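You operate a simulated robot arm through the tools that you are given. There is no shell and no other tool.

Carry out the task below with a simulated robot arm. There is one attempt and no reset: what you move stays moved.

Task
Pour about 20 ml of blue ink into the cup of yellow ink and stir with the yellow stick.
Fine: put jug and stick back. Set down upright: jug.

It is judged by the outcome, as a careful person would: the job done as asked, and still so three seconds after it is handed in. It fails if anything else is knocked over, pushed out of place, dropped, spilled or broken.

Robot
A 7-joint arm with a two-finger parallel gripper, fixed in place. Base frame: the origin is at the foot of the arm, x ahead of it, y to its left, z up. Units: mm, degrees, N and s.
With the tool pointing down near the work surface it reaches from about 420 to 900 mm from the base axis. Its first joint turns from -17.0 to 126.0 degrees. Payload 1.57 kg.
The TCP is the grasp point between the finger pads, 30 mm short of the fingertips. In the tool frame z runs along the fingers and y along their closing line. Largest opening 80 mm; finger width 17, thickness 12; the body of the gripper, 40 by 82 mm, starts 80 mm behind the TCP.
Orientation is that of the tool frame in the base frame, as a unit quaternion [x, y, z, w]. With the fingers straight down and closing along the base's y, the tool's x points along the base's -x, its y along +y and its z along -z.

Tools
- The arm moves only by the tool servo_tool. Its arguments are lists of equal length, an entry for each row: "slide": the shift along the tool's x, y, z in units of 100 mm (1.0 is 100 mm), a list of three; "angular": the turn, a rotation vector about the tool's x, y, z in units of 180 degrees (1.0 is 180 degrees), a list of three. In form: {"slide": [[tx, ty, tz], ...], "angular": [[wx, wy, wz], ...]}. A call has 1 to 20 rows; each row is the pose to reach, as a shift and turn from the pose commanded when the call began, along the tool's axes at that moment. "jaw" is the opening, from 0 (shut) to 1 (fully open), set as the call begins (left out, the last holds). A call with a number of a shift or a turn outside -1 to 1 is refused whole. Each row takes 0.2 s and may step no farther than 50 mm and 8.6 degrees from the row before; otherwise, or with a gripper value out of range, the whole call is refused. A pose out of reach is approached as far as the arm can. The call stops where the force on the tool passes 40 N (or 10 N more than at its start, if that is more) or the arm is blocked; 0.2 s more then pass. The fingers move at their own pace (about 45 mm/s each) and stop on an object; they squeeze with about 35 N. The grip force told is the motor's: it shows also when the fingers shut on nothing. Time passes only in rows, and 0.2 s behind the last, so rows that repeat a pose let the fingers close. The reply holds the time, the measured pose of the TCP, the force on the tool along the base axes, the opening and the grip force, in the units named above and with some noise, with the torque about the TCP (base axes, N m) and any sound that the robot's microphone picked up.
- Cameras (640 x 400 px; columns grow to the right, rows downward): "scene" is fixed at [229.6, -501.2, 1500.4]; the picture's right is [0.27, -0.96, 0.00], its down [-0.87, -0.25, -0.43] and it looks along [0.41, 0.12, -0.90] (base axes); focal length 214 px, centre (320, 200). "wrist" rides on the gripper at [72, -7, -122] in the tool frame; the picture's right is [0.09, 1.00, 0.00], its down [-0.84, 0.08, -0.54] and it looks along [-0.54, 0.05, 0.84] (tool axes); focal length 238 px, centre (320, 200). There is no depth. A picture from a camera that has moved, and an enlarged one, comes with that camera's place and axes in the base frame and with its lens. The place of the scene camera against the robot may be out by one fixed shift of up to 18 mm in any direction.
- grab_frame(camera): a new picture of that camera. The clock stands still meanwhile.
- lift_body(by): slides the trunk up (or, below 0, down) by that many mm; the arm rides with it, the base frame stays. It gives what a move gives, with no picture.
- inspect(camera, box): a new picture of the part [left, top, right, bottom] of that camera's present view, enlarged. The clock stands still meanwhile.
- close_job(): hands the job in; it is judged then, once.

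Nothing tells you positions but the pictures and the camera data. Unless the task says otherwise, let go and move clear before handing in.

The tools are called by a JSON object that holds its "op" and its "data". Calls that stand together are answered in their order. servo_tool: Moves the arm, as the interface text tells. Its arguments: {"type":"object","properties":{"slide":{"type":"array","items":{"type":"array","items":{"type":"number"}}},"angular":{"type":"array","items":{"type":"array","items":{"type":"number"}}},"jaw":{"type":"number"}},"required":["slide","angular"]} The other tools are called the same way: lift_body (by) slides the trunk up or down; grab_frame (camera) takes a picture; inspect (camera, box) takes an enlarged picture of a part of a camera's view; close_job () hands the job in.

At the start:

```text
time_s: 0.0
tool_pos: [709.7, -34.4, 1215.2]
tool_rot: [0.0, 1.0, -0.001, -0.001]
wrist_force: [0.7, -0.1, -0.8]
ft_torque: [0.0, 0.01, 0.02]
gripper_width: 79.9
finger_force: 0.0
trunk travel left (down, up): [-650.0, 140.0]
```

scene: 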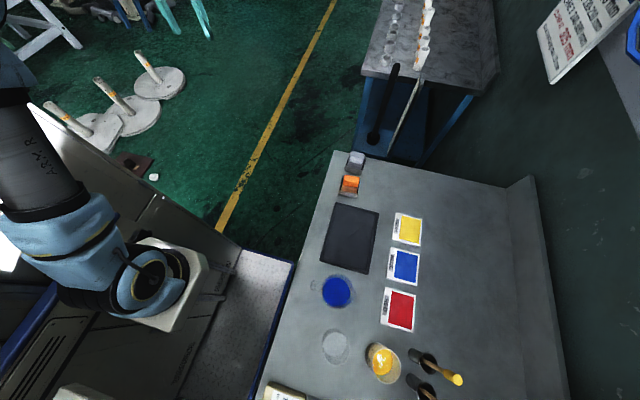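
wrist: 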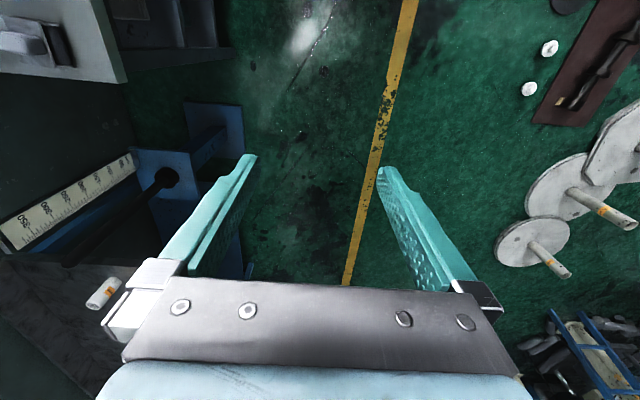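

The scene camera shows a bench with a blue container, a clear empty-looking disc, a cup of yellow ink and two sticks in holders near the bottom of the picture. I'll enlarge those parts before moving.

{"op": "inspect", "data": {"camera": "scene", "box": [300, 260, 480, 400]}}

{"op": "inspect", "data": {"camera": "scene", "box": [240, 140, 480, 300]}}

{"op": "inspect", "data": {"camera": "scene", "box": [240, 320, 480, 400]}}

```text
2.86 times, centred on (390, 330) of scene
camera zoom: at [229.6, -501.2, 1500.4], right [0.27, -0.96, 0.0], down [-0.87, -0.25, -0.43], along [0.41, 0.12, -0.9], focal length 613 px, centre (120, -171)
```

zoom: 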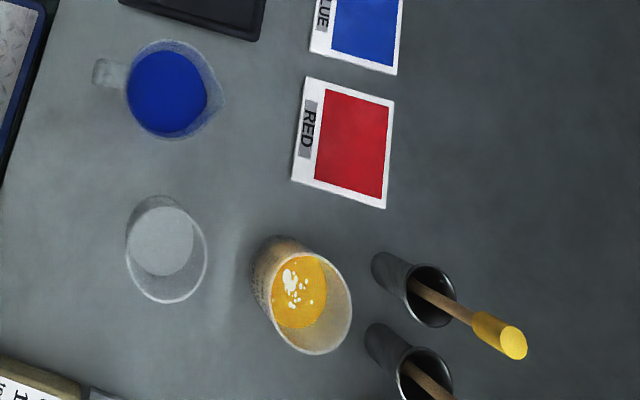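

```text
2.50 times, centred on (360, 220) of scene
camera zoom: at [229.6, -501.2, 1500.4], right [0.27, -0.96, 0.0], down [-0.87, -0.25, -0.43], along [0.41, 0.12, -0.9], focal length 536 px, centre (220, 150)
```

zoom: 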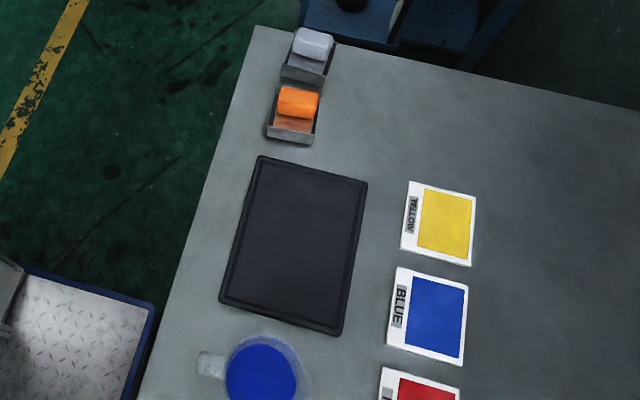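

```text
2.67 times, centred on (360, 360) of scene
camera zoom: at [229.6, -501.2, 1500.4], right [0.27, -0.96, 0.0], down [-0.87, -0.25, -0.43], along [0.41, 0.12, -0.9], focal length 572 px, centre (213, -227)
```

zoom: 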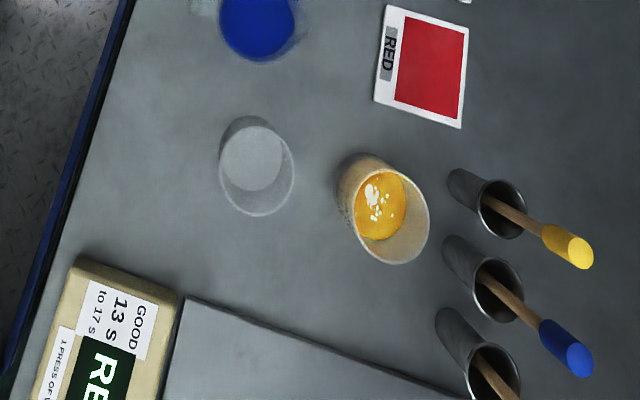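

The bench lies to the robot's right (−y). On it are the blue jug with its handle towards +y, an empty clear cup, the yellow cup, and sticks in steel holders. I'll swing the arm that way at height, turning the tool with the azimuth.

{"op": "servo_tool", "data": {"slide": [[0.2, -0.35, 0], [0.4, -0.7, 0], [0.55, -1.0, 0]], "angular": [[0, 0, 0.02], [0, 0, 0.04], [0, 0, 0.06]]}}

```text
time_s: 0.8
tool_pos: [654.8, -135.5, 1216.2]
tool_rot: [0.094, 0.996, 0.0, 0.0]
wrist_force: [0.8, -0.4, -0.4]
ft_torque: [-0.02, 0.03, 0.02]
gripper_width: 80.0
finger_force: 0.1
trunk travel left (down, up): [-650.0, 140.0]
```

The arm moves freely and the azimuth follows as expected. I'll continue along the arc towards the bench.

{"op": "servo_tool", "data": {"slide": [[0.01, -0.33, 0], [0.04, -0.67, 0], [0.08, -1.0, 0]], "angular": [[0, 0, 0.016], [0, 0, 0.032], [0, 0, 0.048]]}}

{"op": "servo_tool", "data": {"slide": [[0.01, -0.33, 0], [0.04, -0.67, 0], [0.08, -1.0, 0]], "angular": [[0, 0, 0.016], [0, 0, 0.032], [0, 0, 0.048]]}}

{"op": "servo_tool", "data": {"slide": [[0.01, -0.33, 0], [0.04, -0.67, 0], [0.08, -1.0, 0]], "angular": [[0, 0, 0.016], [0, 0, 0.032], [0, 0, 0.048]]}}

{"op": "grab_frame", "data": {"camera": "wrist"}}

{"op": "grab_frame", "data": {"camera": "scene"}}

```text
time_s: 1.6
tool_pos: [626.8, -231.6, 1216.0]
tool_rot: [0.17, 0.985, 0.0, 0.001]
wrist_force: [-0.4, 0.4, 0.5]
ft_torque: [-0.02, 0.0, 0.02]
gripper_width: 79.9
finger_force: 0.1
trunk travel left (down, up): [-650.0, 140.0]
```

```text
time_s: 2.4
tool_pos: [586.7, -324.5, 1216.5]
tool_rot: [0.242, 0.97, 0.0, 0.001]
wrist_force: [0.2, 0.2, 0.5]
ft_torque: [0.0, 0.01, -0.01]
gripper_width: 80.1
finger_force: 0.1
trunk travel left (down, up): [-650.0, 140.0]
```

```text
time_s: 3.2
tool_pos: [533.1, -406.4, 1214.3]
tool_rot: [0.314, 0.949, 0.0, 0.0]
wrist_force: [-0.5, -0.7, -0.6]
ft_torque: [-0.01, 0.0, -0.02]
gripper_width: 80.0
finger_force: 0.0
trunk travel left (down, up): [-650.0, 140.0]
```

```text
taken
camera wrist: at [469.8, -370.7, 1337.3], right [0.52, 0.85, 0.0], down [0.72, -0.44, 0.54], along [0.46, -0.28, -0.84], focal length 238 px, centre (320, 200)
```

wrist: 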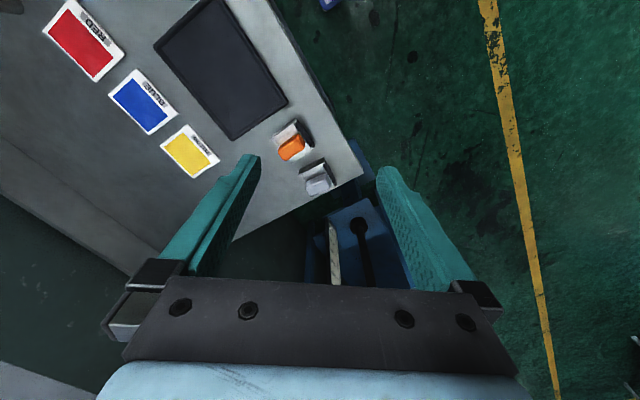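

```text
taken
```

scene: 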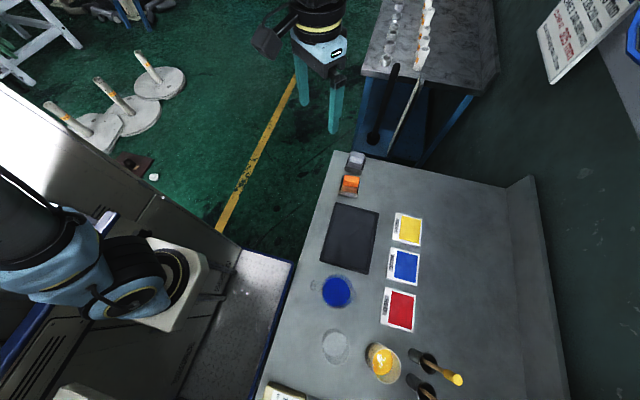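

The two views together put the bench top at roughly z ≈ 850–870, with the jug near (260, −540) and the yellow cup near (140, −680). I'll swing on to look down on them.

{"op": "servo_tool", "data": {"slide": [[0.01, -0.33, 0], [0.04, -0.67, 0], [0.08, -1.0, 0]], "angular": [[0, 0, 0.016], [0, 0, 0.032], [0, 0, 0.048]]}}

{"op": "servo_tool", "data": {"slide": [[0.01, -0.33, 0], [0.04, -0.67, 0], [0.08, -1.0, 0]], "angular": [[0, 0, 0.016], [0, 0, 0.032], [0, 0, 0.048]]}}

{"op": "servo_tool", "data": {"slide": [[0.01, -0.33, 0], [0.04, -0.67, 0], [0.08, -1.0, 0]], "angular": [[0, 0, 0.016], [0, 0, 0.032], [0, 0, 0.048]]}}

{"op": "grab_frame", "data": {"camera": "wrist"}}

{"op": "grab_frame", "data": {"camera": "scene"}}

```text
time_s: 4.0
tool_pos: [466.4, -482.4, 1215.4]
tool_rot: [0.386, 0.922, 0.0, 0.001]
wrist_force: [-0.4, 0.1, 0.3]
ft_torque: [0.0, 0.0, 0.02]
gripper_width: 80.0
finger_force: 0.1
trunk travel left (down, up): [-650.0, 140.0]
```

```text
time_s: 4.8
tool_pos: [389.1, -550.0, 1214.9]
tool_rot: [0.454, 0.891, 0.001, 0.001]
wrist_force: [0.4, 0.8, -0.1]
ft_torque: [-0.06, 0.03, -0.02]
gripper_width: 80.0
finger_force: 0.0
trunk travel left (down, up): [-650.0, 140.0]
```

```text
time_s: 5.6
tool_pos: [301.5, -600.7, 1215.5]
tool_rot: [0.519, 0.855, 0.0, -0.001]
wrist_force: [-0.4, -0.4, 0.1]
ft_torque: [-0.03, -0.01, 0.03]
gripper_width: 79.8
finger_force: 0.1
trunk travel left (down, up): [-650.0, 140.0]
```

```text
taken
camera wrist: at [262.5, -540.8, 1337.1], right [0.84, 0.54, 0.0], down [0.45, -0.71, 0.54], along [0.29, -0.46, -0.84], focal length 238 px, centre (320, 200)
```

wrist: 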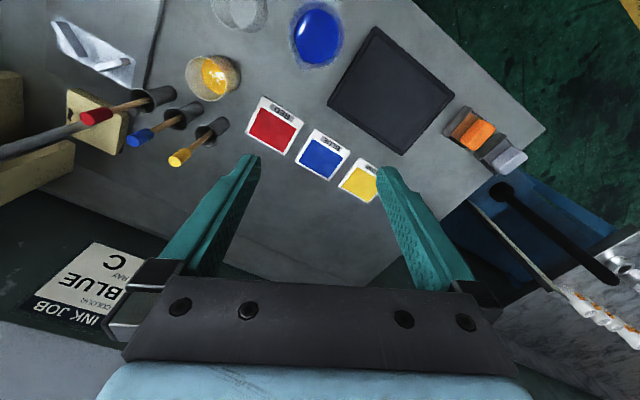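

```text
taken
```

scene: 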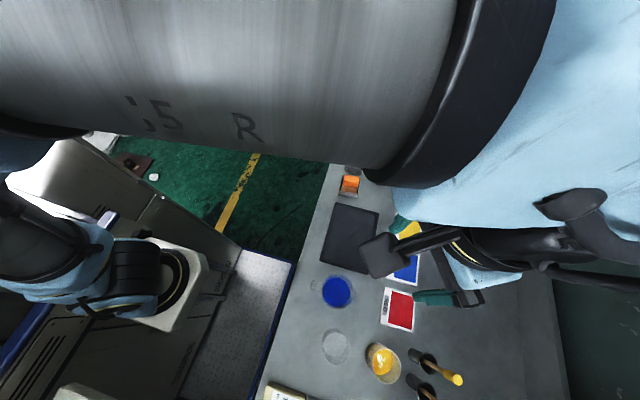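

The wrist camera now shows the jug, cups, colour cards, sticks and an "INK JOB" sign. I'll read the sign and look at the items more closely.

{"op": "inspect", "data": {"camera": "wrist", "box": [0, 220, 180, 340]}}

{"op": "inspect", "data": {"camera": "wrist", "box": [160, 0, 360, 125]}}

{"op": "inspect", "data": {"camera": "wrist", "box": [0, 0, 260, 175]}}

{"op": "inspect", "data": {"camera": "scene", "box": [240, 340, 360, 400]}}

```text
3.33 times, centred on (90, 280) of wrist
camera zoom: at [262.5, -540.8, 1337.1], right [0.84, 0.54, 0.0], down [0.45, -0.71, 0.54], along [0.29, -0.46, -0.84], focal length 794 px, centre (1087, -67)
```

zoom: 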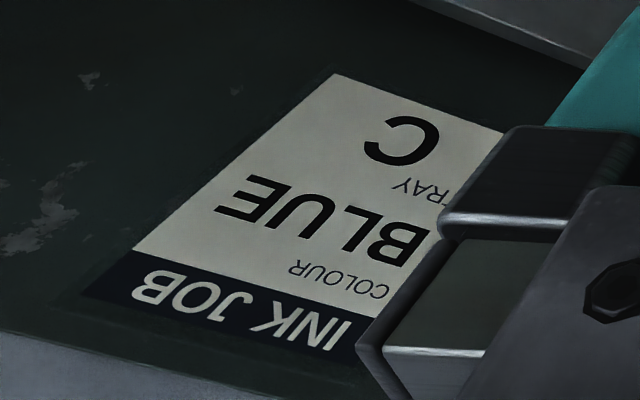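

```text
3.20 times, centred on (260, 62) of wrist
camera zoom: at [262.5, -540.8, 1337.1], right [0.84, 0.54, 0.0], down [0.45, -0.71, 0.54], along [0.29, -0.46, -0.84], focal length 763 px, centre (512, 640)
```

zoom: 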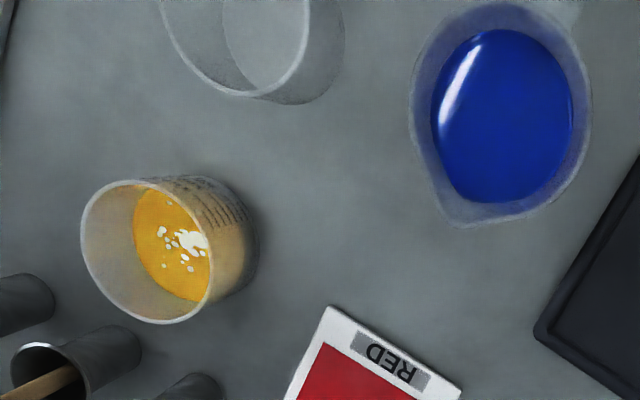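

```text
2.29 times, centred on (130, 88) of wrist
camera zoom: at [262.5, -540.8, 1337.1], right [0.84, 0.54, 0.0], down [0.45, -0.71, 0.54], along [0.29, -0.46, -0.84], focal length 545 px, centre (754, 457)
```

zoom: 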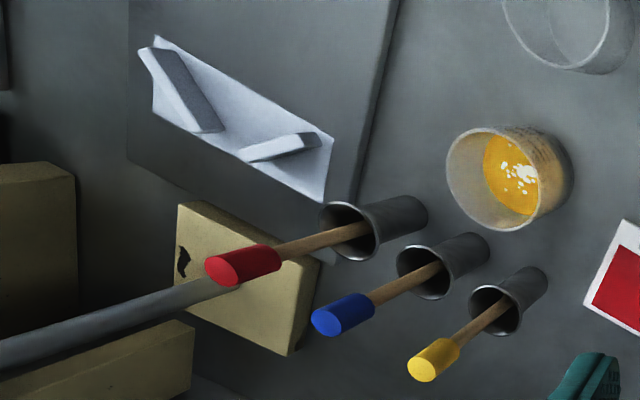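

```text
5.33 times, centred on (300, 370) of scene
camera zoom: at [229.6, -501.2, 1500.4], right [0.27, -0.96, 0.0], down [-0.87, -0.25, -0.43], along [0.41, 0.12, -0.9], focal length 1144 px, centre (427, -707)
```

zoom: 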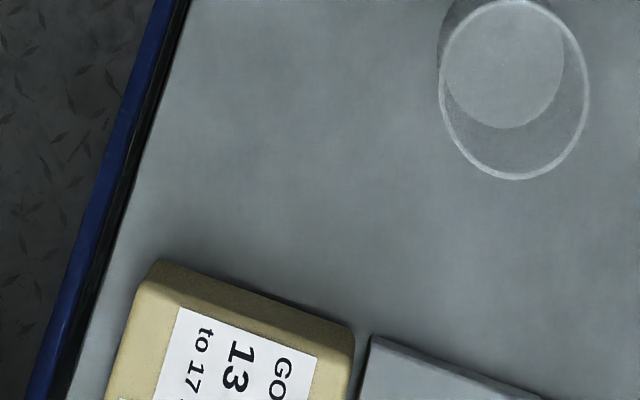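

The sign says tray C is for blue, which is just context. For a better view of the jug and cup I'll pull back towards the base and come down a little.

{"op": "servo_tool", "data": {"slide": [[0.35, 0, 0.2], [0.7, 0, 0.4], [1.0, 0, 0.6]], "angular": [[0, 0, 0], [0, 0, 0], [0, 0, 0]]}}

{"op": "grab_frame", "data": {"camera": "wrist"}}

{"op": "inspect", "data": {"camera": "wrist", "box": [220, 40, 400, 160]}}

{"op": "inspect", "data": {"camera": "wrist", "box": [60, 40, 260, 180]}}

```text
time_s: 6.4
tool_pos: [255.8, -510.4, 1155.8]
tool_rot: [0.519, 0.854, 0.001, -0.001]
wrist_force: [0.9, -0.3, -0.6]
ft_torque: [0.06, 0.0, 0.0]
gripper_width: 80.0
finger_force: 0.1
trunk travel left (down, up): [-650.0, 140.0]
```

```text
taken
camera wrist: at [217.1, -451.0, 1277.4], right [0.84, 0.54, 0.0], down [0.45, -0.71, 0.54], along [0.29, -0.46, -0.84], focal length 238 px, centre (320, 200)
```

wrist: 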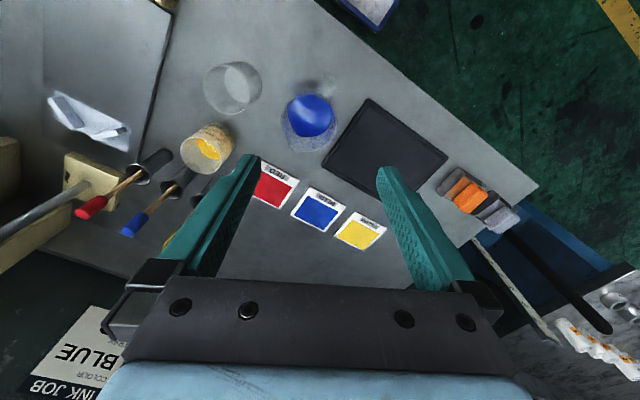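

```text
3.33 times, centred on (310, 100) of wrist
camera zoom: at [217.1, -451.0, 1277.4], right [0.84, 0.54, 0.0], down [0.45, -0.71, 0.54], along [0.29, -0.46, -0.84], focal length 794 px, centre (353, 533)
```

zoom: 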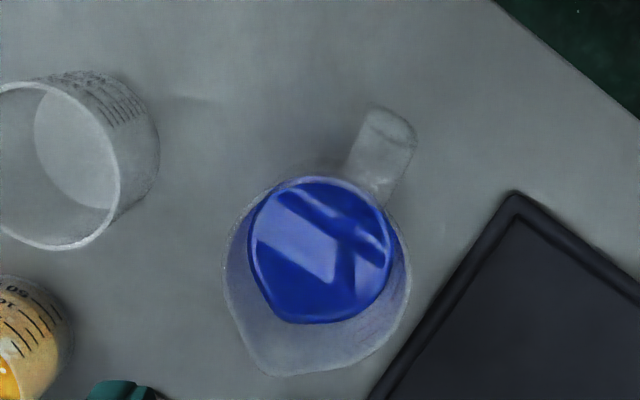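

```text
2.86 times, centred on (160, 110) of wrist
camera zoom: at [217.1, -451.0, 1277.4], right [0.84, 0.54, 0.0], down [0.45, -0.71, 0.54], along [0.29, -0.46, -0.84], focal length 681 px, centre (777, 457)
```

zoom: 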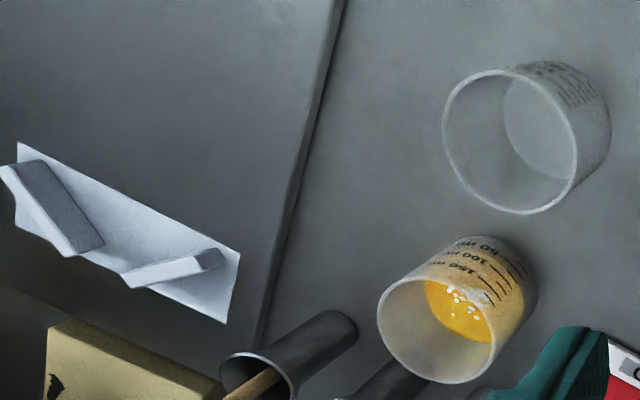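

The jug's ink surface is near (251, −532, 905), its rim near z≈955 and the bench near z≈840. The cup is marked 50/100/150 ml. I plan to grip the jug body with a pitched hand that has the camera on the spout side, so I'll test that wrist roll here at a safe height.

{"op": "servo_tool", "data": {"slide": [[0, 0, 0], [0, 0, 0], [0, 0, 0], [0, 0, 0], [0, 0, 0], [0, 0, 0], [0, 0, 0], [0, 0, 0]], "angular": [[0, 0, -0.045], [0, 0, -0.09], [0, 0, -0.135], [0, 0, -0.18], [0, 0, -0.225], [0, 0, -0.27], [0, 0, -0.315], [0, 0, -0.35]]}}

{"op": "grab_frame", "data": {"camera": "wrist"}}

{"op": "grab_frame", "data": {"camera": "scene"}}

```text
time_s: 8.2
tool_pos: [257.8, -512.5, 1156.6]
tool_rot: [-0.004, 1.0, 0.0, 0.0]
wrist_force: [0.6, 0.5, -0.5]
ft_torque: [0.04, 0.03, 0.02]
gripper_width: 79.9
finger_force: 0.1
trunk travel left (down, up): [-650.0, 140.0]
```

```text
taken
camera wrist: at [184.7, -519.8, 1277.8], right [-0.1, 0.99, 0.0], down [0.84, 0.08, 0.54], along [0.54, 0.05, -0.84], focal length 238 px, centre (320, 200)
```

wrist: 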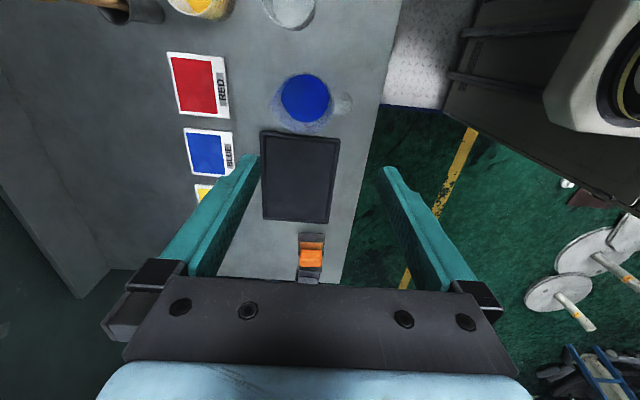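

```text
taken
```

scene: 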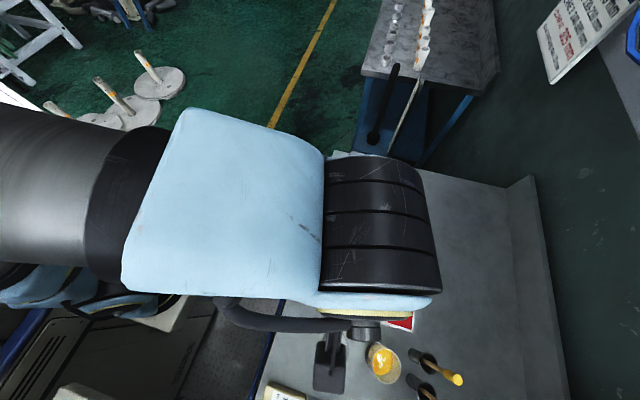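

The roll works so far. I'll continue another 90° so the camera ends on the −y side.

{"op": "servo_tool", "data": {"slide": [[0, 0, 0], [0, 0, 0], [0, 0, 0], [0, 0, 0], [0, 0, 0], [0, 0, 0], [0, 0, 0], [0, 0, 0], [0, 0, 0], [0, 0, 0], [0, 0, 0]], "angular": [[0, 0, -0.0455], [0, 0, -0.091], [0, 0, -0.1365], [0, 0, -0.182], [0, 0, -0.2275], [0, 0, -0.273], [0, 0, -0.3185], [0, 0, -0.364], [0, 0, -0.4095], [0, 0, -0.455], [0, 0, -0.5]]}}

{"op": "grab_frame", "data": {"camera": "wrist"}}

{"op": "grab_frame", "data": {"camera": "scene"}}

```text
time_s: 10.6
tool_pos: [257.7, -512.7, 1155.1]
tool_rot: [0.71, -0.704, 0.0, -0.001]
wrist_force: [0.4, 0.0, -0.9]
ft_torque: [0.0, 0.01, 0.01]
gripper_width: 80.2
finger_force: 0.1
trunk travel left (down, up): [-650.0, 140.0]
```

```text
taken
camera wrist: at [263.9, -584.4, 1277.9], right [-0.99, -0.1, 0.0], down [-0.08, 0.84, 0.54], along [-0.05, 0.54, -0.84], focal length 238 px, centre (320, 200)
```

wrist: 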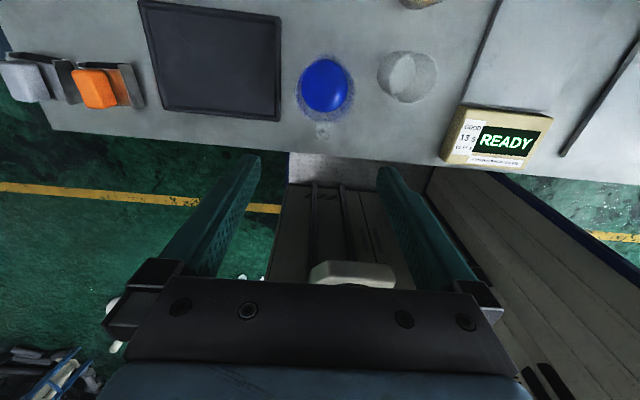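

```text
taken
```

scene: 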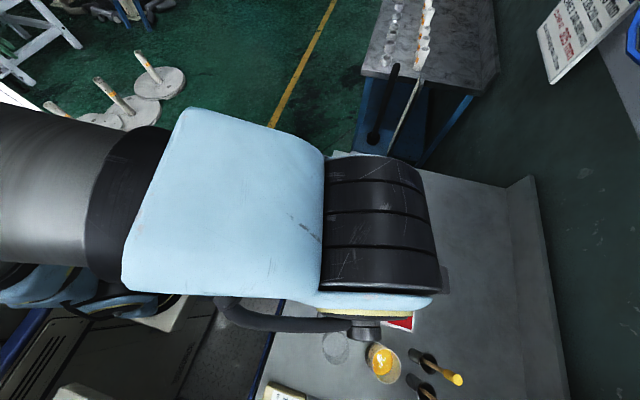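

The roll reaches the pose I need. A device on the bench shows "READY" with a label, so I'll read that and look at the jug.

{"op": "inspect", "data": {"camera": "wrist", "box": [430, 90, 560, 180]}}

{"op": "inspect", "data": {"camera": "wrist", "box": [260, 30, 460, 155]}}

```text
4.44 times, centred on (495, 135) of wrist
camera zoom: at [263.9, -584.4, 1277.9], right [-0.99, -0.1, 0.0], down [-0.08, 0.84, 0.54], along [-0.05, 0.54, -0.84], focal length 1059 px, centre (-458, 489)
```

zoom: 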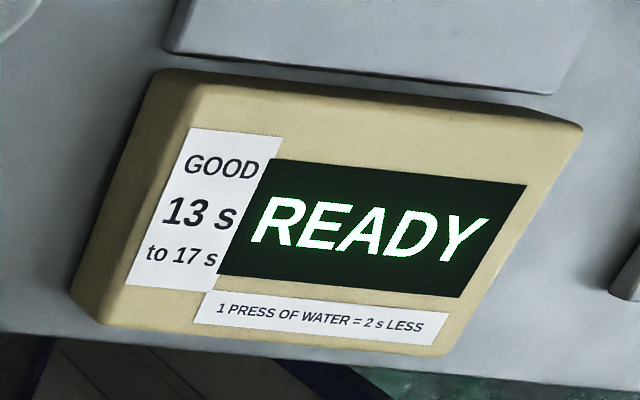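

```text
3.20 times, centred on (360, 92) of wrist
camera zoom: at [263.9, -584.4, 1277.9], right [-0.99, -0.1, 0.0], down [-0.08, 0.84, 0.54], along [-0.05, 0.54, -0.84], focal length 763 px, centre (192, 544)
```

zoom: 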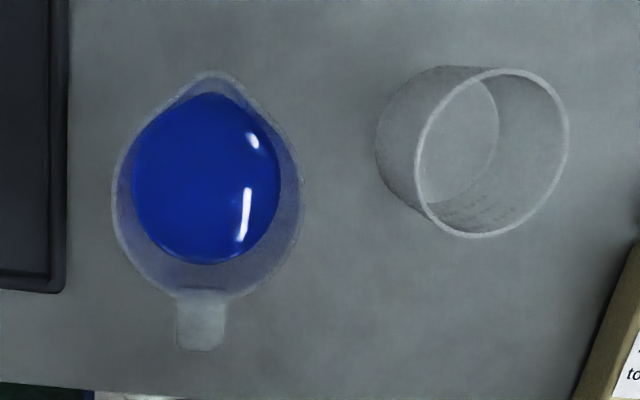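

The timer device isn't part of this job. I now put the jug's axis at about (253, −535), the spout tip at (255, −578, 950) and the handle out to y≈−467. I'll pitch the hand 45°, still high, so the fingers come down past the handle on either side of the body.

{"op": "servo_tool", "data": {"slide": [[0, 0, 0], [0, 0, 0], [0, 0, 0], [0, 0, 0], [0, 0, 0], [0, 0, 0]], "angular": [[0, 0.042, 0], [0, 0.084, 0], [0, 0.126, 0], [0, 0.168, 0], [0, 0.21, 0], [0, 0.25, 0]]}}

{"op": "grab_frame", "data": {"camera": "wrist"}}

{"op": "grab_frame", "data": {"camera": "scene"}}

```text
time_s: 12.0
tool_pos: [258.0, -511.9, 1155.8]
tool_rot: [0.655, -0.65, 0.273, 0.27]
wrist_force: [0.1, 0.3, -0.6]
ft_torque: [0.01, 0.02, 0.02]
gripper_width: 80.1
finger_force: 0.0
trunk travel left (down, up): [-650.0, 140.0]
```

```text
taken
camera wrist: at [263.3, -476.7, 1292.9], right [-1.0, -0.07, 0.06], down [-0.08, 0.97, -0.21], along [-0.05, -0.21, -0.98], focal length 238 px, centre (320, 200)
```

wrist: 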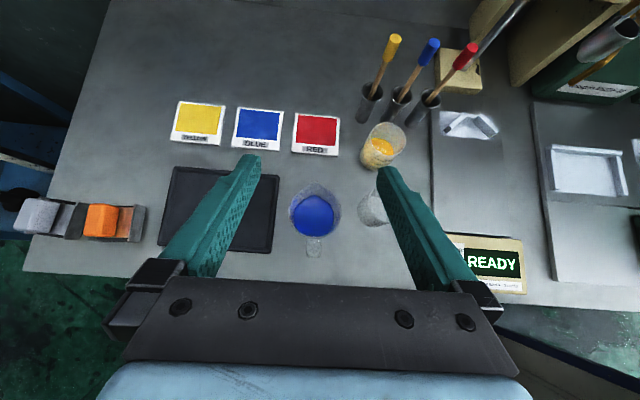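

```text
taken
```

scene: 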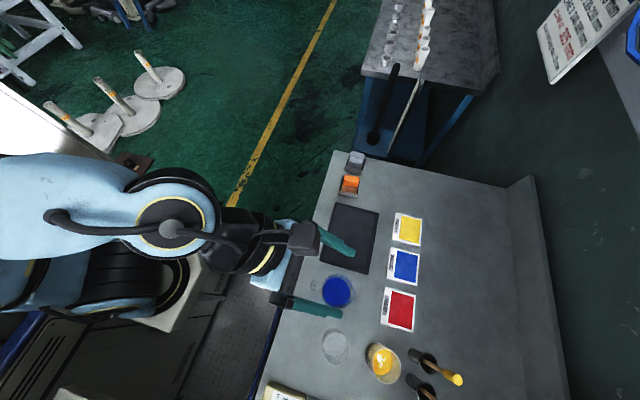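

This view takes in the whole workspace. I'll zoom in on the jug, the cup and the sticks for triangulation.

{"op": "inspect", "data": {"camera": "wrist", "box": [260, 165, 400, 265]}}

{"op": "inspect", "data": {"camera": "wrist", "box": [330, 20, 490, 180]}}

```text
4.00 times, centred on (330, 215) of wrist
camera zoom: at [263.3, -476.7, 1292.9], right [-1.0, -0.07, 0.06], down [-0.08, 0.97, -0.21], along [-0.05, -0.21, -0.98], focal length 953 px, centre (280, 140)
```

zoom: 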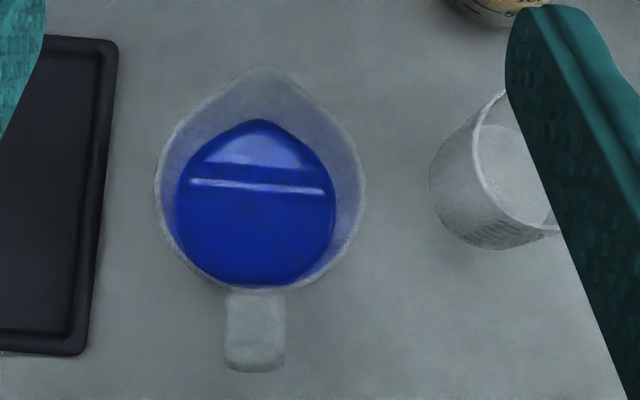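

```text
2.50 times, centred on (410, 100) of wrist
camera zoom: at [263.3, -476.7, 1292.9], right [-1.0, -0.07, 0.06], down [-0.08, 0.97, -0.21], along [-0.05, -0.21, -0.98], focal length 596 px, centre (95, 450)
```

zoom: 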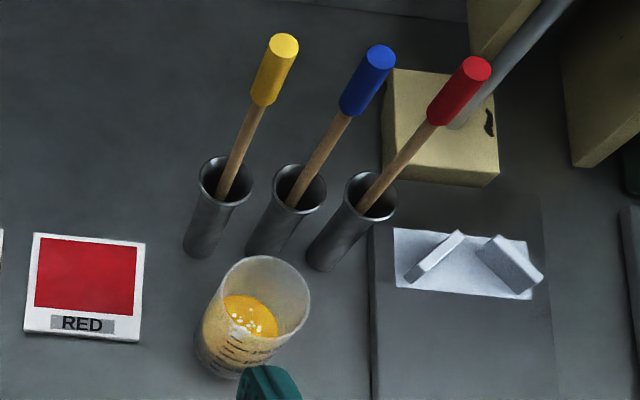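

Triangulated positions so far: jug axis (252.6, −535.5) with rim z≈950, yellow cup (138.5, −671) with rim z≈929, clear cup (137.5, −561), yellow stick almost vertical at (178, −731) with its top at z≈1066. Before moving I want a baseline of the ink level, so I'll zoom in hard on the yellow cup from both cameras.

{"op": "inspect", "data": {"camera": "scene", "box": [362, 336, 410, 388]}}

{"op": "inspect", "data": {"camera": "wrist", "box": [355, 115, 415, 175]}}

{"op": "inspect", "data": {"camera": "wrist", "box": [380, 25, 410, 55]}}

```text
7.69 times, centred on (386, 362) of scene
camera zoom: at [229.6, -501.2, 1500.4], right [0.27, -0.96, 0.0], down [-0.87, -0.25, -0.43], along [0.41, 0.12, -0.9], focal length 1650 px, centre (-188, -1046)
```

zoom: 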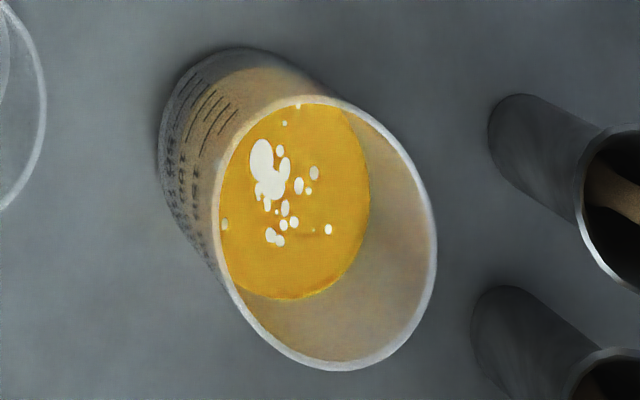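

```text
6.67 times, centred on (385, 145) of wrist
camera zoom: at [263.3, -476.7, 1292.9], right [-1.0, -0.07, 0.06], down [-0.08, 0.97, -0.21], along [-0.05, -0.21, -0.98], focal length 1589 px, centre (-113, 567)
```

zoom: 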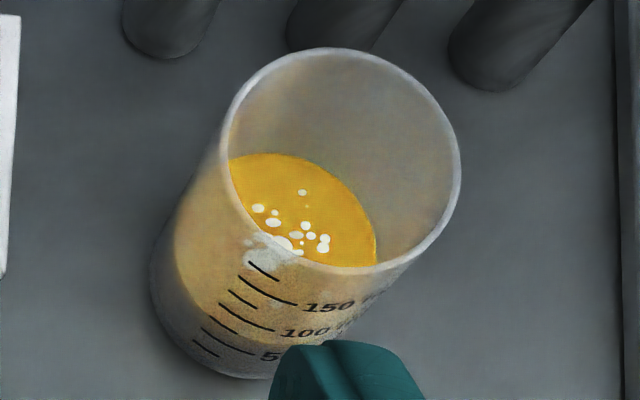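

```text
13.33 times, centred on (395, 40) of wrist
camera zoom: at [263.3, -476.7, 1292.9], right [-1.0, -0.07, 0.06], down [-0.08, 0.97, -0.21], along [-0.05, -0.21, -0.98], focal length 3178 px, centre (-680, 2333)
```

zoom: 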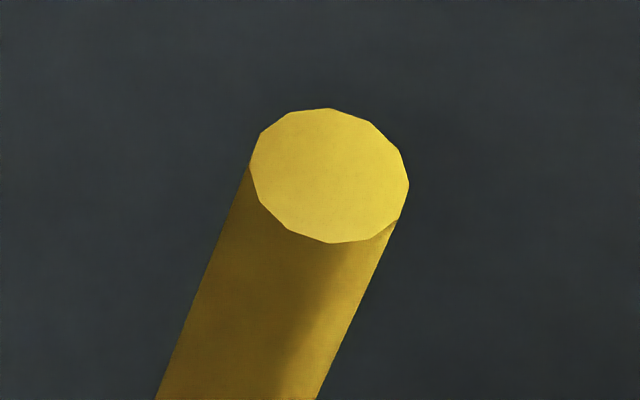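

The zoom is sharp, and the cup ticks come every 25 ml. I'll take a higher-zoom baseline of the yellow level and the jug from the fixed camera.

{"op": "inspect", "data": {"camera": "scene", "box": [370, 345, 402, 377]}}

{"op": "inspect", "data": {"camera": "scene", "box": [305, 265, 370, 315]}}

```text
12.50 times, centred on (386, 361) of scene
camera zoom: at [229.6, -501.2, 1500.4], right [0.27, -0.96, 0.0], down [-0.87, -0.25, -0.43], along [0.41, 0.12, -0.9], focal length 2681 px, centre (-505, -1812)
```

zoom: 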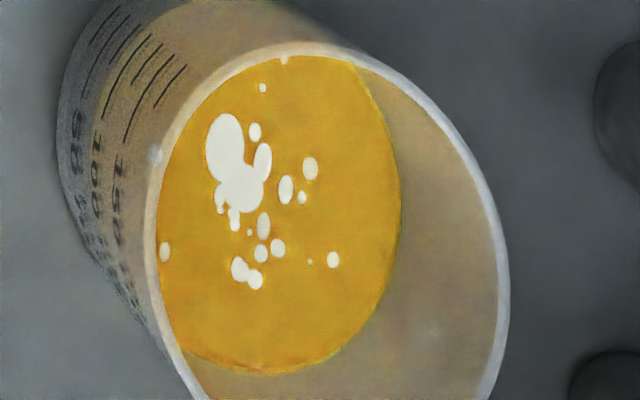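

```text
8.00 times, centred on (338, 290) of scene
camera zoom: at [229.6, -501.2, 1500.4], right [0.27, -0.96, 0.0], down [-0.87, -0.25, -0.43], along [0.41, 0.12, -0.9], focal length 1716 px, centre (180, -520)
```

zoom: 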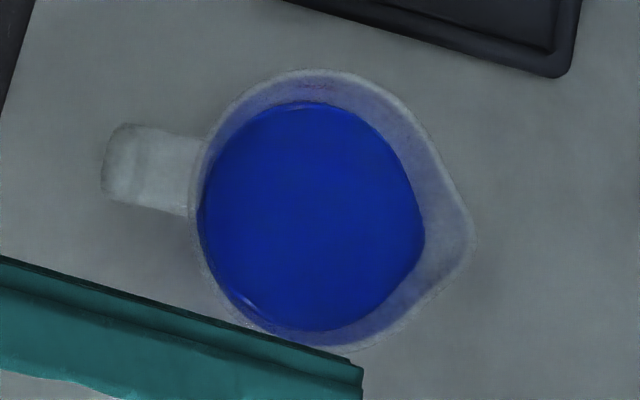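

The baselines are recorded. The jug's rim is 76 mm across and the body narrows below it. I'll go to a pre-grasp point 100 mm back along the 45° approach line.

{"op": "servo_tool", "data": {"slide": [[-0.28, 0.01, 0.155], [-0.55, 0.02, 0.31], [-0.83, 0.03, 0.465]], "angular": [[0, 0, 0], [0, 0, 0], [0, 0, 0]]}}

{"op": "servo_tool", "data": {"slide": [[-0.28, 0.01, 0.155], [-0.55, 0.02, 0.31], [-0.83, 0.03, 0.465]], "angular": [[0, 0, 0], [0, 0, 0], [0, 0, 0]]}}

{"op": "grab_frame", "data": {"camera": "wrist"}}

{"op": "grab_frame", "data": {"camera": "scene"}}

```text
time_s: 12.8
tool_pos: [265.1, -509.9, 1082.2]
tool_rot: [0.656, -0.651, 0.27, 0.268]
wrist_force: [0.0, 0.3, -0.4]
ft_torque: [-0.02, -0.01, -0.03]
gripper_width: 80.0
finger_force: 0.1
out of reach, approached as far as the arm can: row 2, 3
trunk travel left (down, up): [-650.0, 140.0]
```

```text
time_s: 13.6
tool_pos: [291.8, -537.2, 1013.1]
tool_rot: [0.656, -0.65, 0.272, 0.269]
wrist_force: [0.4, 0.6, 1.4]
ft_torque: [-0.01, -0.02, 0.0]
gripper_width: 80.1
finger_force: 0.0
out of reach, approached as far as the arm can: row 1, 2, 3
trunk travel left (down, up): [-650.0, 140.0]
```

```text
taken
camera wrist: at [297.3, -501.2, 1149.9], right [-1.0, -0.07, 0.07], down [-0.08, 0.97, -0.21], along [-0.05, -0.21, -0.98], focal length 238 px, centre (320, 200)
```

wrist: 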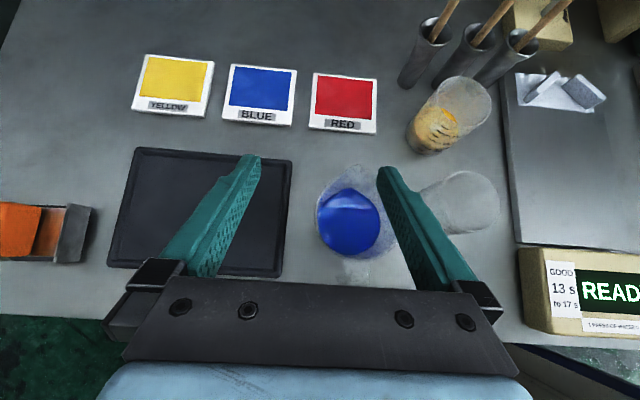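

```text
taken
```

scene: 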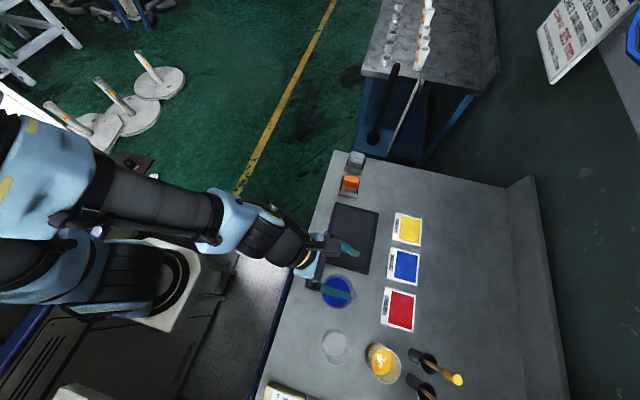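

The arm can't reach that pose at this trunk height and drifted short, so I'll back out the same way. Lowering the trunk should give the same wrist geometry nearer the bench.

{"op": "servo_tool", "data": {"slide": [[0.28, -0.01, -0.155], [0.55, -0.02, -0.31], [0.83, -0.03, -0.465]], "angular": [[0, 0, 0], [0, 0, 0], [0, 0, 0]]}}

```text
time_s: 14.4
tool_pos: [293.8, -563.0, 1104.8]
tool_rot: [0.655, -0.652, 0.271, 0.27]
wrist_force: [-0.2, 0.4, -0.4]
ft_torque: [-0.04, -0.01, 0.02]
gripper_width: 79.8
finger_force: 0.1
trunk travel left (down, up): [-650.0, 140.0]
```

The command resets to the measured pose, so I'm back in free space. I'll go up and back to the spot behind the jug, and check it's reachable there before lowering the trunk.

{"op": "servo_tool", "data": {"slide": [[0.076, 0.095, -0.325], [0.15, 0.19, -0.65], [0.227, 0.285, -0.975]], "angular": [[0, 0, 0], [0, 0, 0], [0, 0, 0]]}}

{"op": "servo_tool", "data": {"slide": [[0.05, 0.042, -0.28], [0.1, 0.084, -0.56], [0.15, 0.126, -0.84]], "angular": [[0, 0, 0], [0, 0, 0], [0, 0, 0]]}}

```text
time_s: 15.2
tool_pos: [261.5, -518.1, 1183.8]
tool_rot: [0.655, -0.653, 0.27, 0.269]
wrist_force: [-0.1, -0.6, -0.1]
ft_torque: [0.0, -0.04, 0.04]
gripper_width: 79.7
finger_force: 0.1
out of reach, approached as far as the arm can: row 3
trunk travel left (down, up): [-650.0, 140.0]
```

```text
time_s: 16.0
tool_pos: [267.3, -518.1, 1186.9]
tool_rot: [0.655, -0.651, 0.272, 0.269]
wrist_force: [0.4, 0.5, 0.3]
ft_torque: [0.01, -0.04, -0.02]
gripper_width: 79.8
finger_force: 0.0
out of reach, approached as far as the arm can: row 1, 2, 3
trunk travel left (down, up): [-650.0, 140.0]
```

With the hand pitched outward the wrist can't come nearer than about 440 mm from the base axis. I'll yaw the approach 13° and lower the trunk 200 mm, which leaves room to come in from behind the jug. First I'll go up and away from it.

{"op": "servo_tool", "data": {"slide": [[0.25, -0.08, -0.19], [0.5, -0.155, -0.38], [0.745, -0.23, -0.567]], "angular": [[-0.017, 0, 0.017], [-0.034, 0, 0.034], [-0.0512, 0, 0.0508]]}}

```text
time_s: 16.8
tool_pos: [288.8, -530.7, 1280.4]
tool_rot: [-0.577, 0.721, -0.239, -0.3]
wrist_force: [1.0, -0.1, 0.7]
ft_torque: [-0.02, 0.0, -0.01]
gripper_width: 80.1
finger_force: 0.0
trunk travel left (down, up): [-650.0, 140.0]
```

The hand is clear at z=1280. I'll lower the trunk in two steps and check the picture.

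{"op": "lift_body", "data": {"by": -100}}

{"op": "grab_frame", "data": {"camera": "scene"}}

{"op": "grab_frame", "data": {"camera": "wrist"}}

```text
time_s: 18.1
tool_pos: [290.9, -531.5, 1179.3]
tool_rot: [-0.578, 0.721, -0.239, -0.299]
wrist_force: [0.4, -0.3, -0.3]
ft_torque: [-0.05, 0.02, -0.03]
gripper_width: 80.1
finger_force: 0.0
trunk travel left (down, up): [-550.0, 240.0]
```

```text
taken
```

scene: 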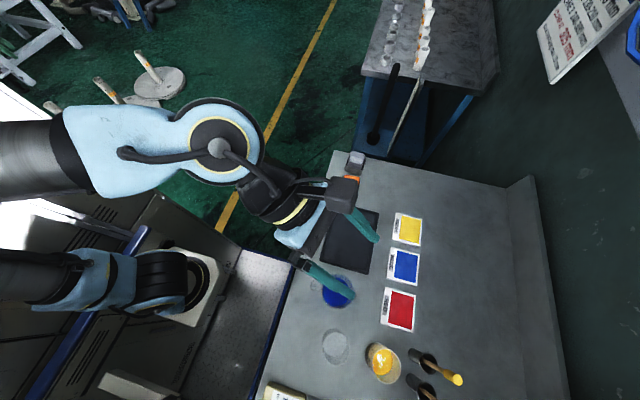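

```text
taken
camera wrist: at [303.0, -498.6, 1316.8], right [-0.99, 0.15, 0.07], down [0.14, 0.97, -0.21], along [-0.1, -0.2, -0.98], focal length 238 px, centre (320, 200)
```

wrist: 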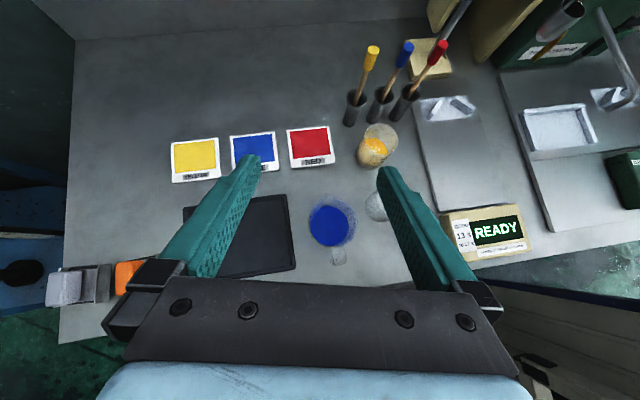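

There's plenty of clearance, so I'll lower another 100 mm.

{"op": "lift_body", "data": {"by": -100}}

{"op": "grab_frame", "data": {"camera": "wrist"}}

{"op": "inspect", "data": {"camera": "wrist", "box": [270, 170, 410, 270]}}

{"op": "grab_frame", "data": {"camera": "scene"}}

```text
time_s: 19.5
tool_pos: [288.9, -530.1, 1079.1]
tool_rot: [-0.578, 0.72, -0.24, -0.299]
wrist_force: [-0.8, -0.5, -0.4]
ft_torque: [0.0, -0.02, 0.01]
gripper_width: 80.1
finger_force: 0.0
trunk travel left (down, up): [-450.0, 340.0]
```

```text
taken
camera wrist: at [303.0, -498.6, 1216.8], right [-0.99, 0.15, 0.07], down [0.14, 0.97, -0.21], along [-0.1, -0.2, -0.98], focal length 238 px, centre (320, 200)
```

wrist: 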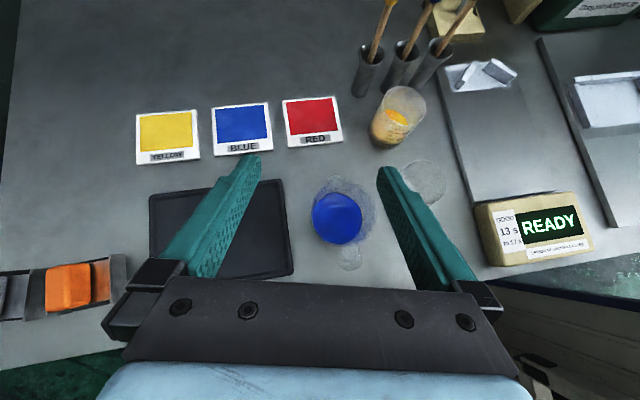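

```text
4.00 times, centred on (340, 220) of wrist
camera zoom: at [303.0, -498.6, 1216.8], right [-0.99, 0.15, 0.07], down [0.14, 0.97, -0.21], along [-0.1, -0.2, -0.98], focal length 953 px, centre (240, 120)
```

zoom: 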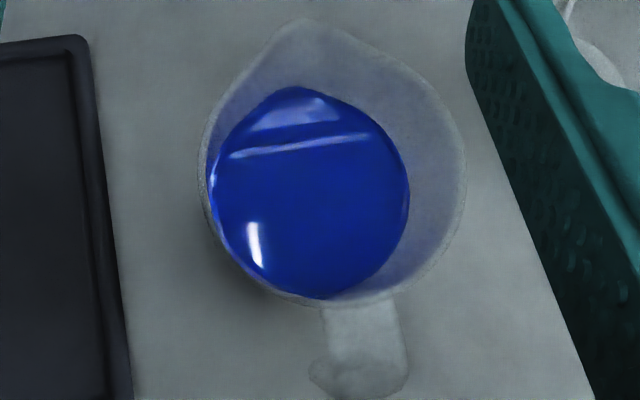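

```text
taken
```

scene: 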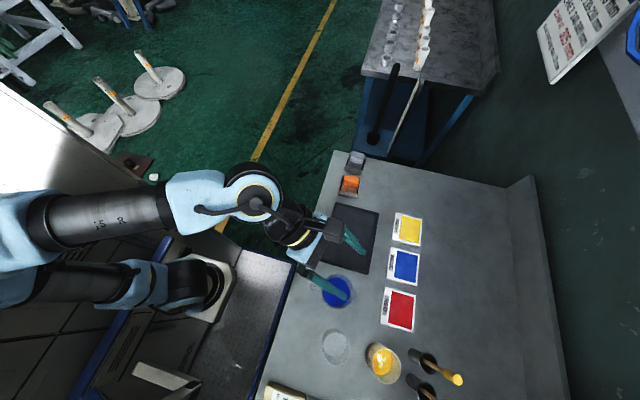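

The trunk is down 200 mm and the arm posture looks good. Refined, the jug axis is at about (253, −535) and the body is roughly 72–76 mm wide, so lateral alignment matters. I'll move above the pre-grasp point behind the jug.

{"op": "servo_tool", "data": {"slide": [[-0.255, 0.113, 0.074], [-0.51, 0.226, 0.148], [-0.764, 0.339, 0.222]], "angular": [[0, 0, 0], [0, 0, 0], [0, 0, 0]]}}

{"op": "grab_frame", "data": {"camera": "wrist"}}

{"op": "inspect", "data": {"camera": "wrist", "box": [230, 120, 420, 240]}}

```text
time_s: 20.3
tool_pos: [267.9, -499.8, 1007.4]
tool_rot: [-0.577, 0.721, -0.238, -0.3]
wrist_force: [-0.9, 1.1, -0.3]
ft_torque: [-0.04, -0.02, 0.0]
gripper_width: 80.2
finger_force: 0.2
out of reach, approached as far as the arm can: row 2, 3
trunk travel left (down, up): [-450.0, 340.0]
```

```text
taken
camera wrist: at [281.7, -467.8, 1143.8], right [-0.99, 0.15, 0.07], down [0.14, 0.97, -0.21], along [-0.1, -0.2, -0.98], focal length 238 px, centre (320, 200)
```

wrist: 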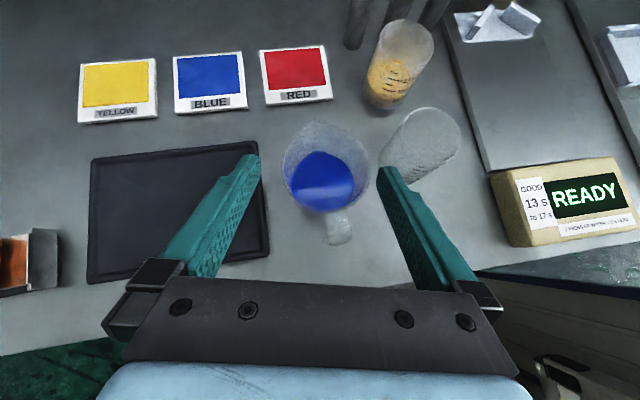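

```text
3.33 times, centred on (325, 180) of wrist
camera zoom: at [281.7, -467.8, 1143.8], right [-0.99, 0.15, 0.07], down [0.14, 0.97, -0.21], along [-0.1, -0.2, -0.98], focal length 794 px, centre (303, 267)
```

zoom: 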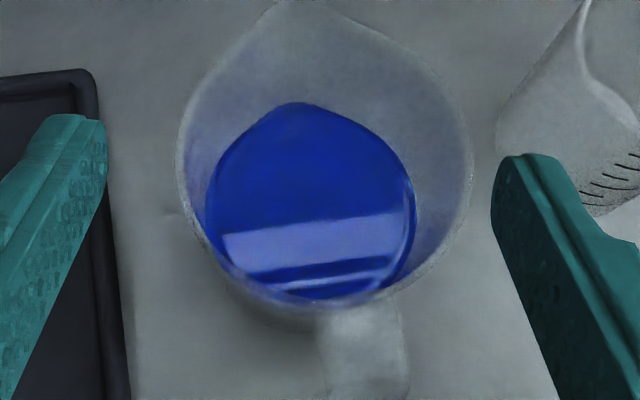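

The reach limit nudged the hand about 6 mm sideways of the jug's centre line. I'll correct that while the fingertips are still above the rim, then check again.

{"op": "servo_tool", "data": {"slide": [[-0.093, 0.033, 0.06], [-0.187, 0.065, 0.121]], "angular": [[0, 0, 0], [0, 0, 0]]}}

{"op": "inspect", "data": {"camera": "wrist", "box": [230, 120, 420, 240]}}

```text
time_s: 20.9
tool_pos: [261.5, -494.1, 983.9]
tool_rot: [-0.578, 0.721, -0.238, -0.3]
wrist_force: [0.0, -1.0, 0.0]
ft_torque: [0.01, 0.04, 0.03]
gripper_width: 80.0
finger_force: 0.0
trunk travel left (down, up): [-450.0, 340.0]
```

```text
3.33 times, centred on (325, 180) of wrist
camera zoom: at [276.4, -462.5, 1121.7], right [-0.99, 0.15, 0.07], down [0.14, 0.97, -0.21], along [-0.1, -0.2, -0.98], focal length 794 px, centre (303, 267)
```

zoom: 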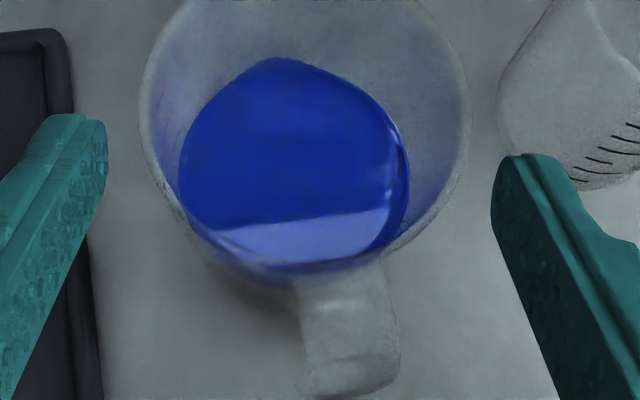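

The hand is now centred within about 1 mm. I'll descend straight down behind the jug so the fingertips pass below rim level.

{"op": "servo_tool", "data": {"slide": [[-0.11, 0.0, 0.104], [-0.22, 0.0, 0.207], [-0.335, 0.0, 0.311]], "angular": [[0, 0, 0], [0, 0, 0], [0, 0, 0]]}}

{"op": "grab_frame", "data": {"camera": "wrist"}}

{"op": "inspect", "data": {"camera": "scene", "box": [290, 250, 390, 320]}}

```text
time_s: 21.7
tool_pos: [261.5, -492.0, 939.2]
tool_rot: [-0.578, 0.721, -0.239, -0.3]
wrist_force: [0.0, -0.2, 0.1]
ft_torque: [0.0, -0.01, 0.0]
gripper_width: 79.9
finger_force: 0.0
trunk travel left (down, up): [-450.0, 340.0]
```

```text
taken
camera wrist: at [275.9, -460.4, 1076.8], right [-0.99, 0.15, 0.07], down [0.14, 0.97, -0.21], along [-0.1, -0.2, -0.98], focal length 238 px, centre (320, 200)
```

wrist: 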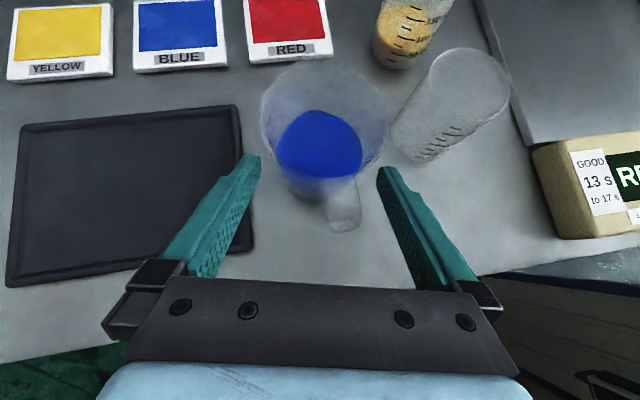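

```text
5.71 times, centred on (340, 285) of scene
camera zoom: at [229.6, -501.2, 1500.4], right [0.27, -0.96, 0.0], down [-0.87, -0.25, -0.43], along [0.41, 0.12, -0.9], focal length 1226 px, centre (206, -286)
```

zoom: 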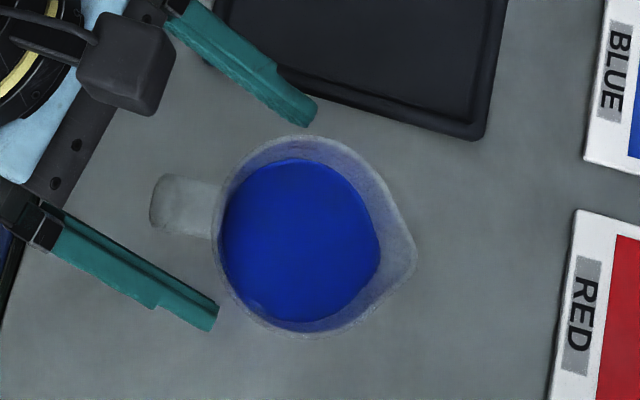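

The fingers are level with the body and clear of it. I'll take one more zoom to check lateral centring before sliding forward.

{"op": "inspect", "data": {"camera": "wrist", "box": [240, 50, 410, 160]}}

{"op": "inspect", "data": {"camera": "wrist", "box": [230, 130, 410, 250]}}

```text
3.64 times, centred on (325, 105) of wrist
camera zoom: at [275.9, -460.4, 1076.8], right [-0.99, 0.15, 0.07], down [0.14, 0.97, -0.21], along [-0.1, -0.2, -0.98], focal length 867 px, centre (302, 546)
```

zoom: 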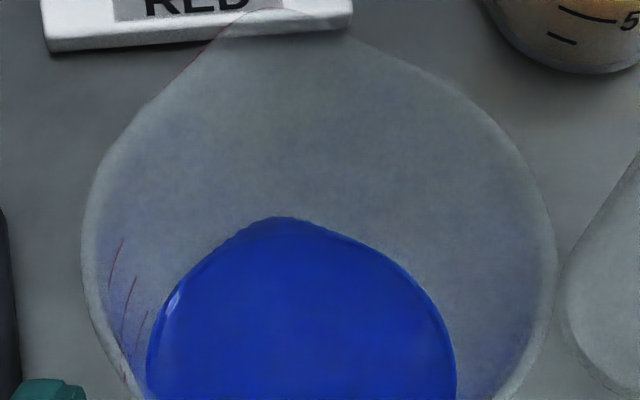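

```text
3.33 times, centred on (320, 190) of wrist
camera zoom: at [275.9, -460.4, 1076.8], right [-0.99, 0.15, 0.07], down [0.14, 0.97, -0.21], along [-0.1, -0.2, -0.98], focal length 794 px, centre (320, 233)
```

zoom: 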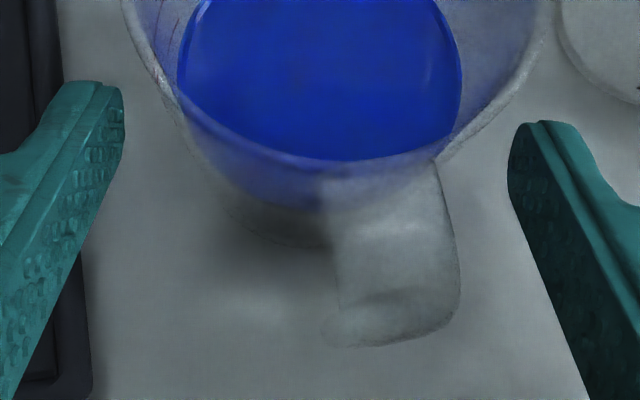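

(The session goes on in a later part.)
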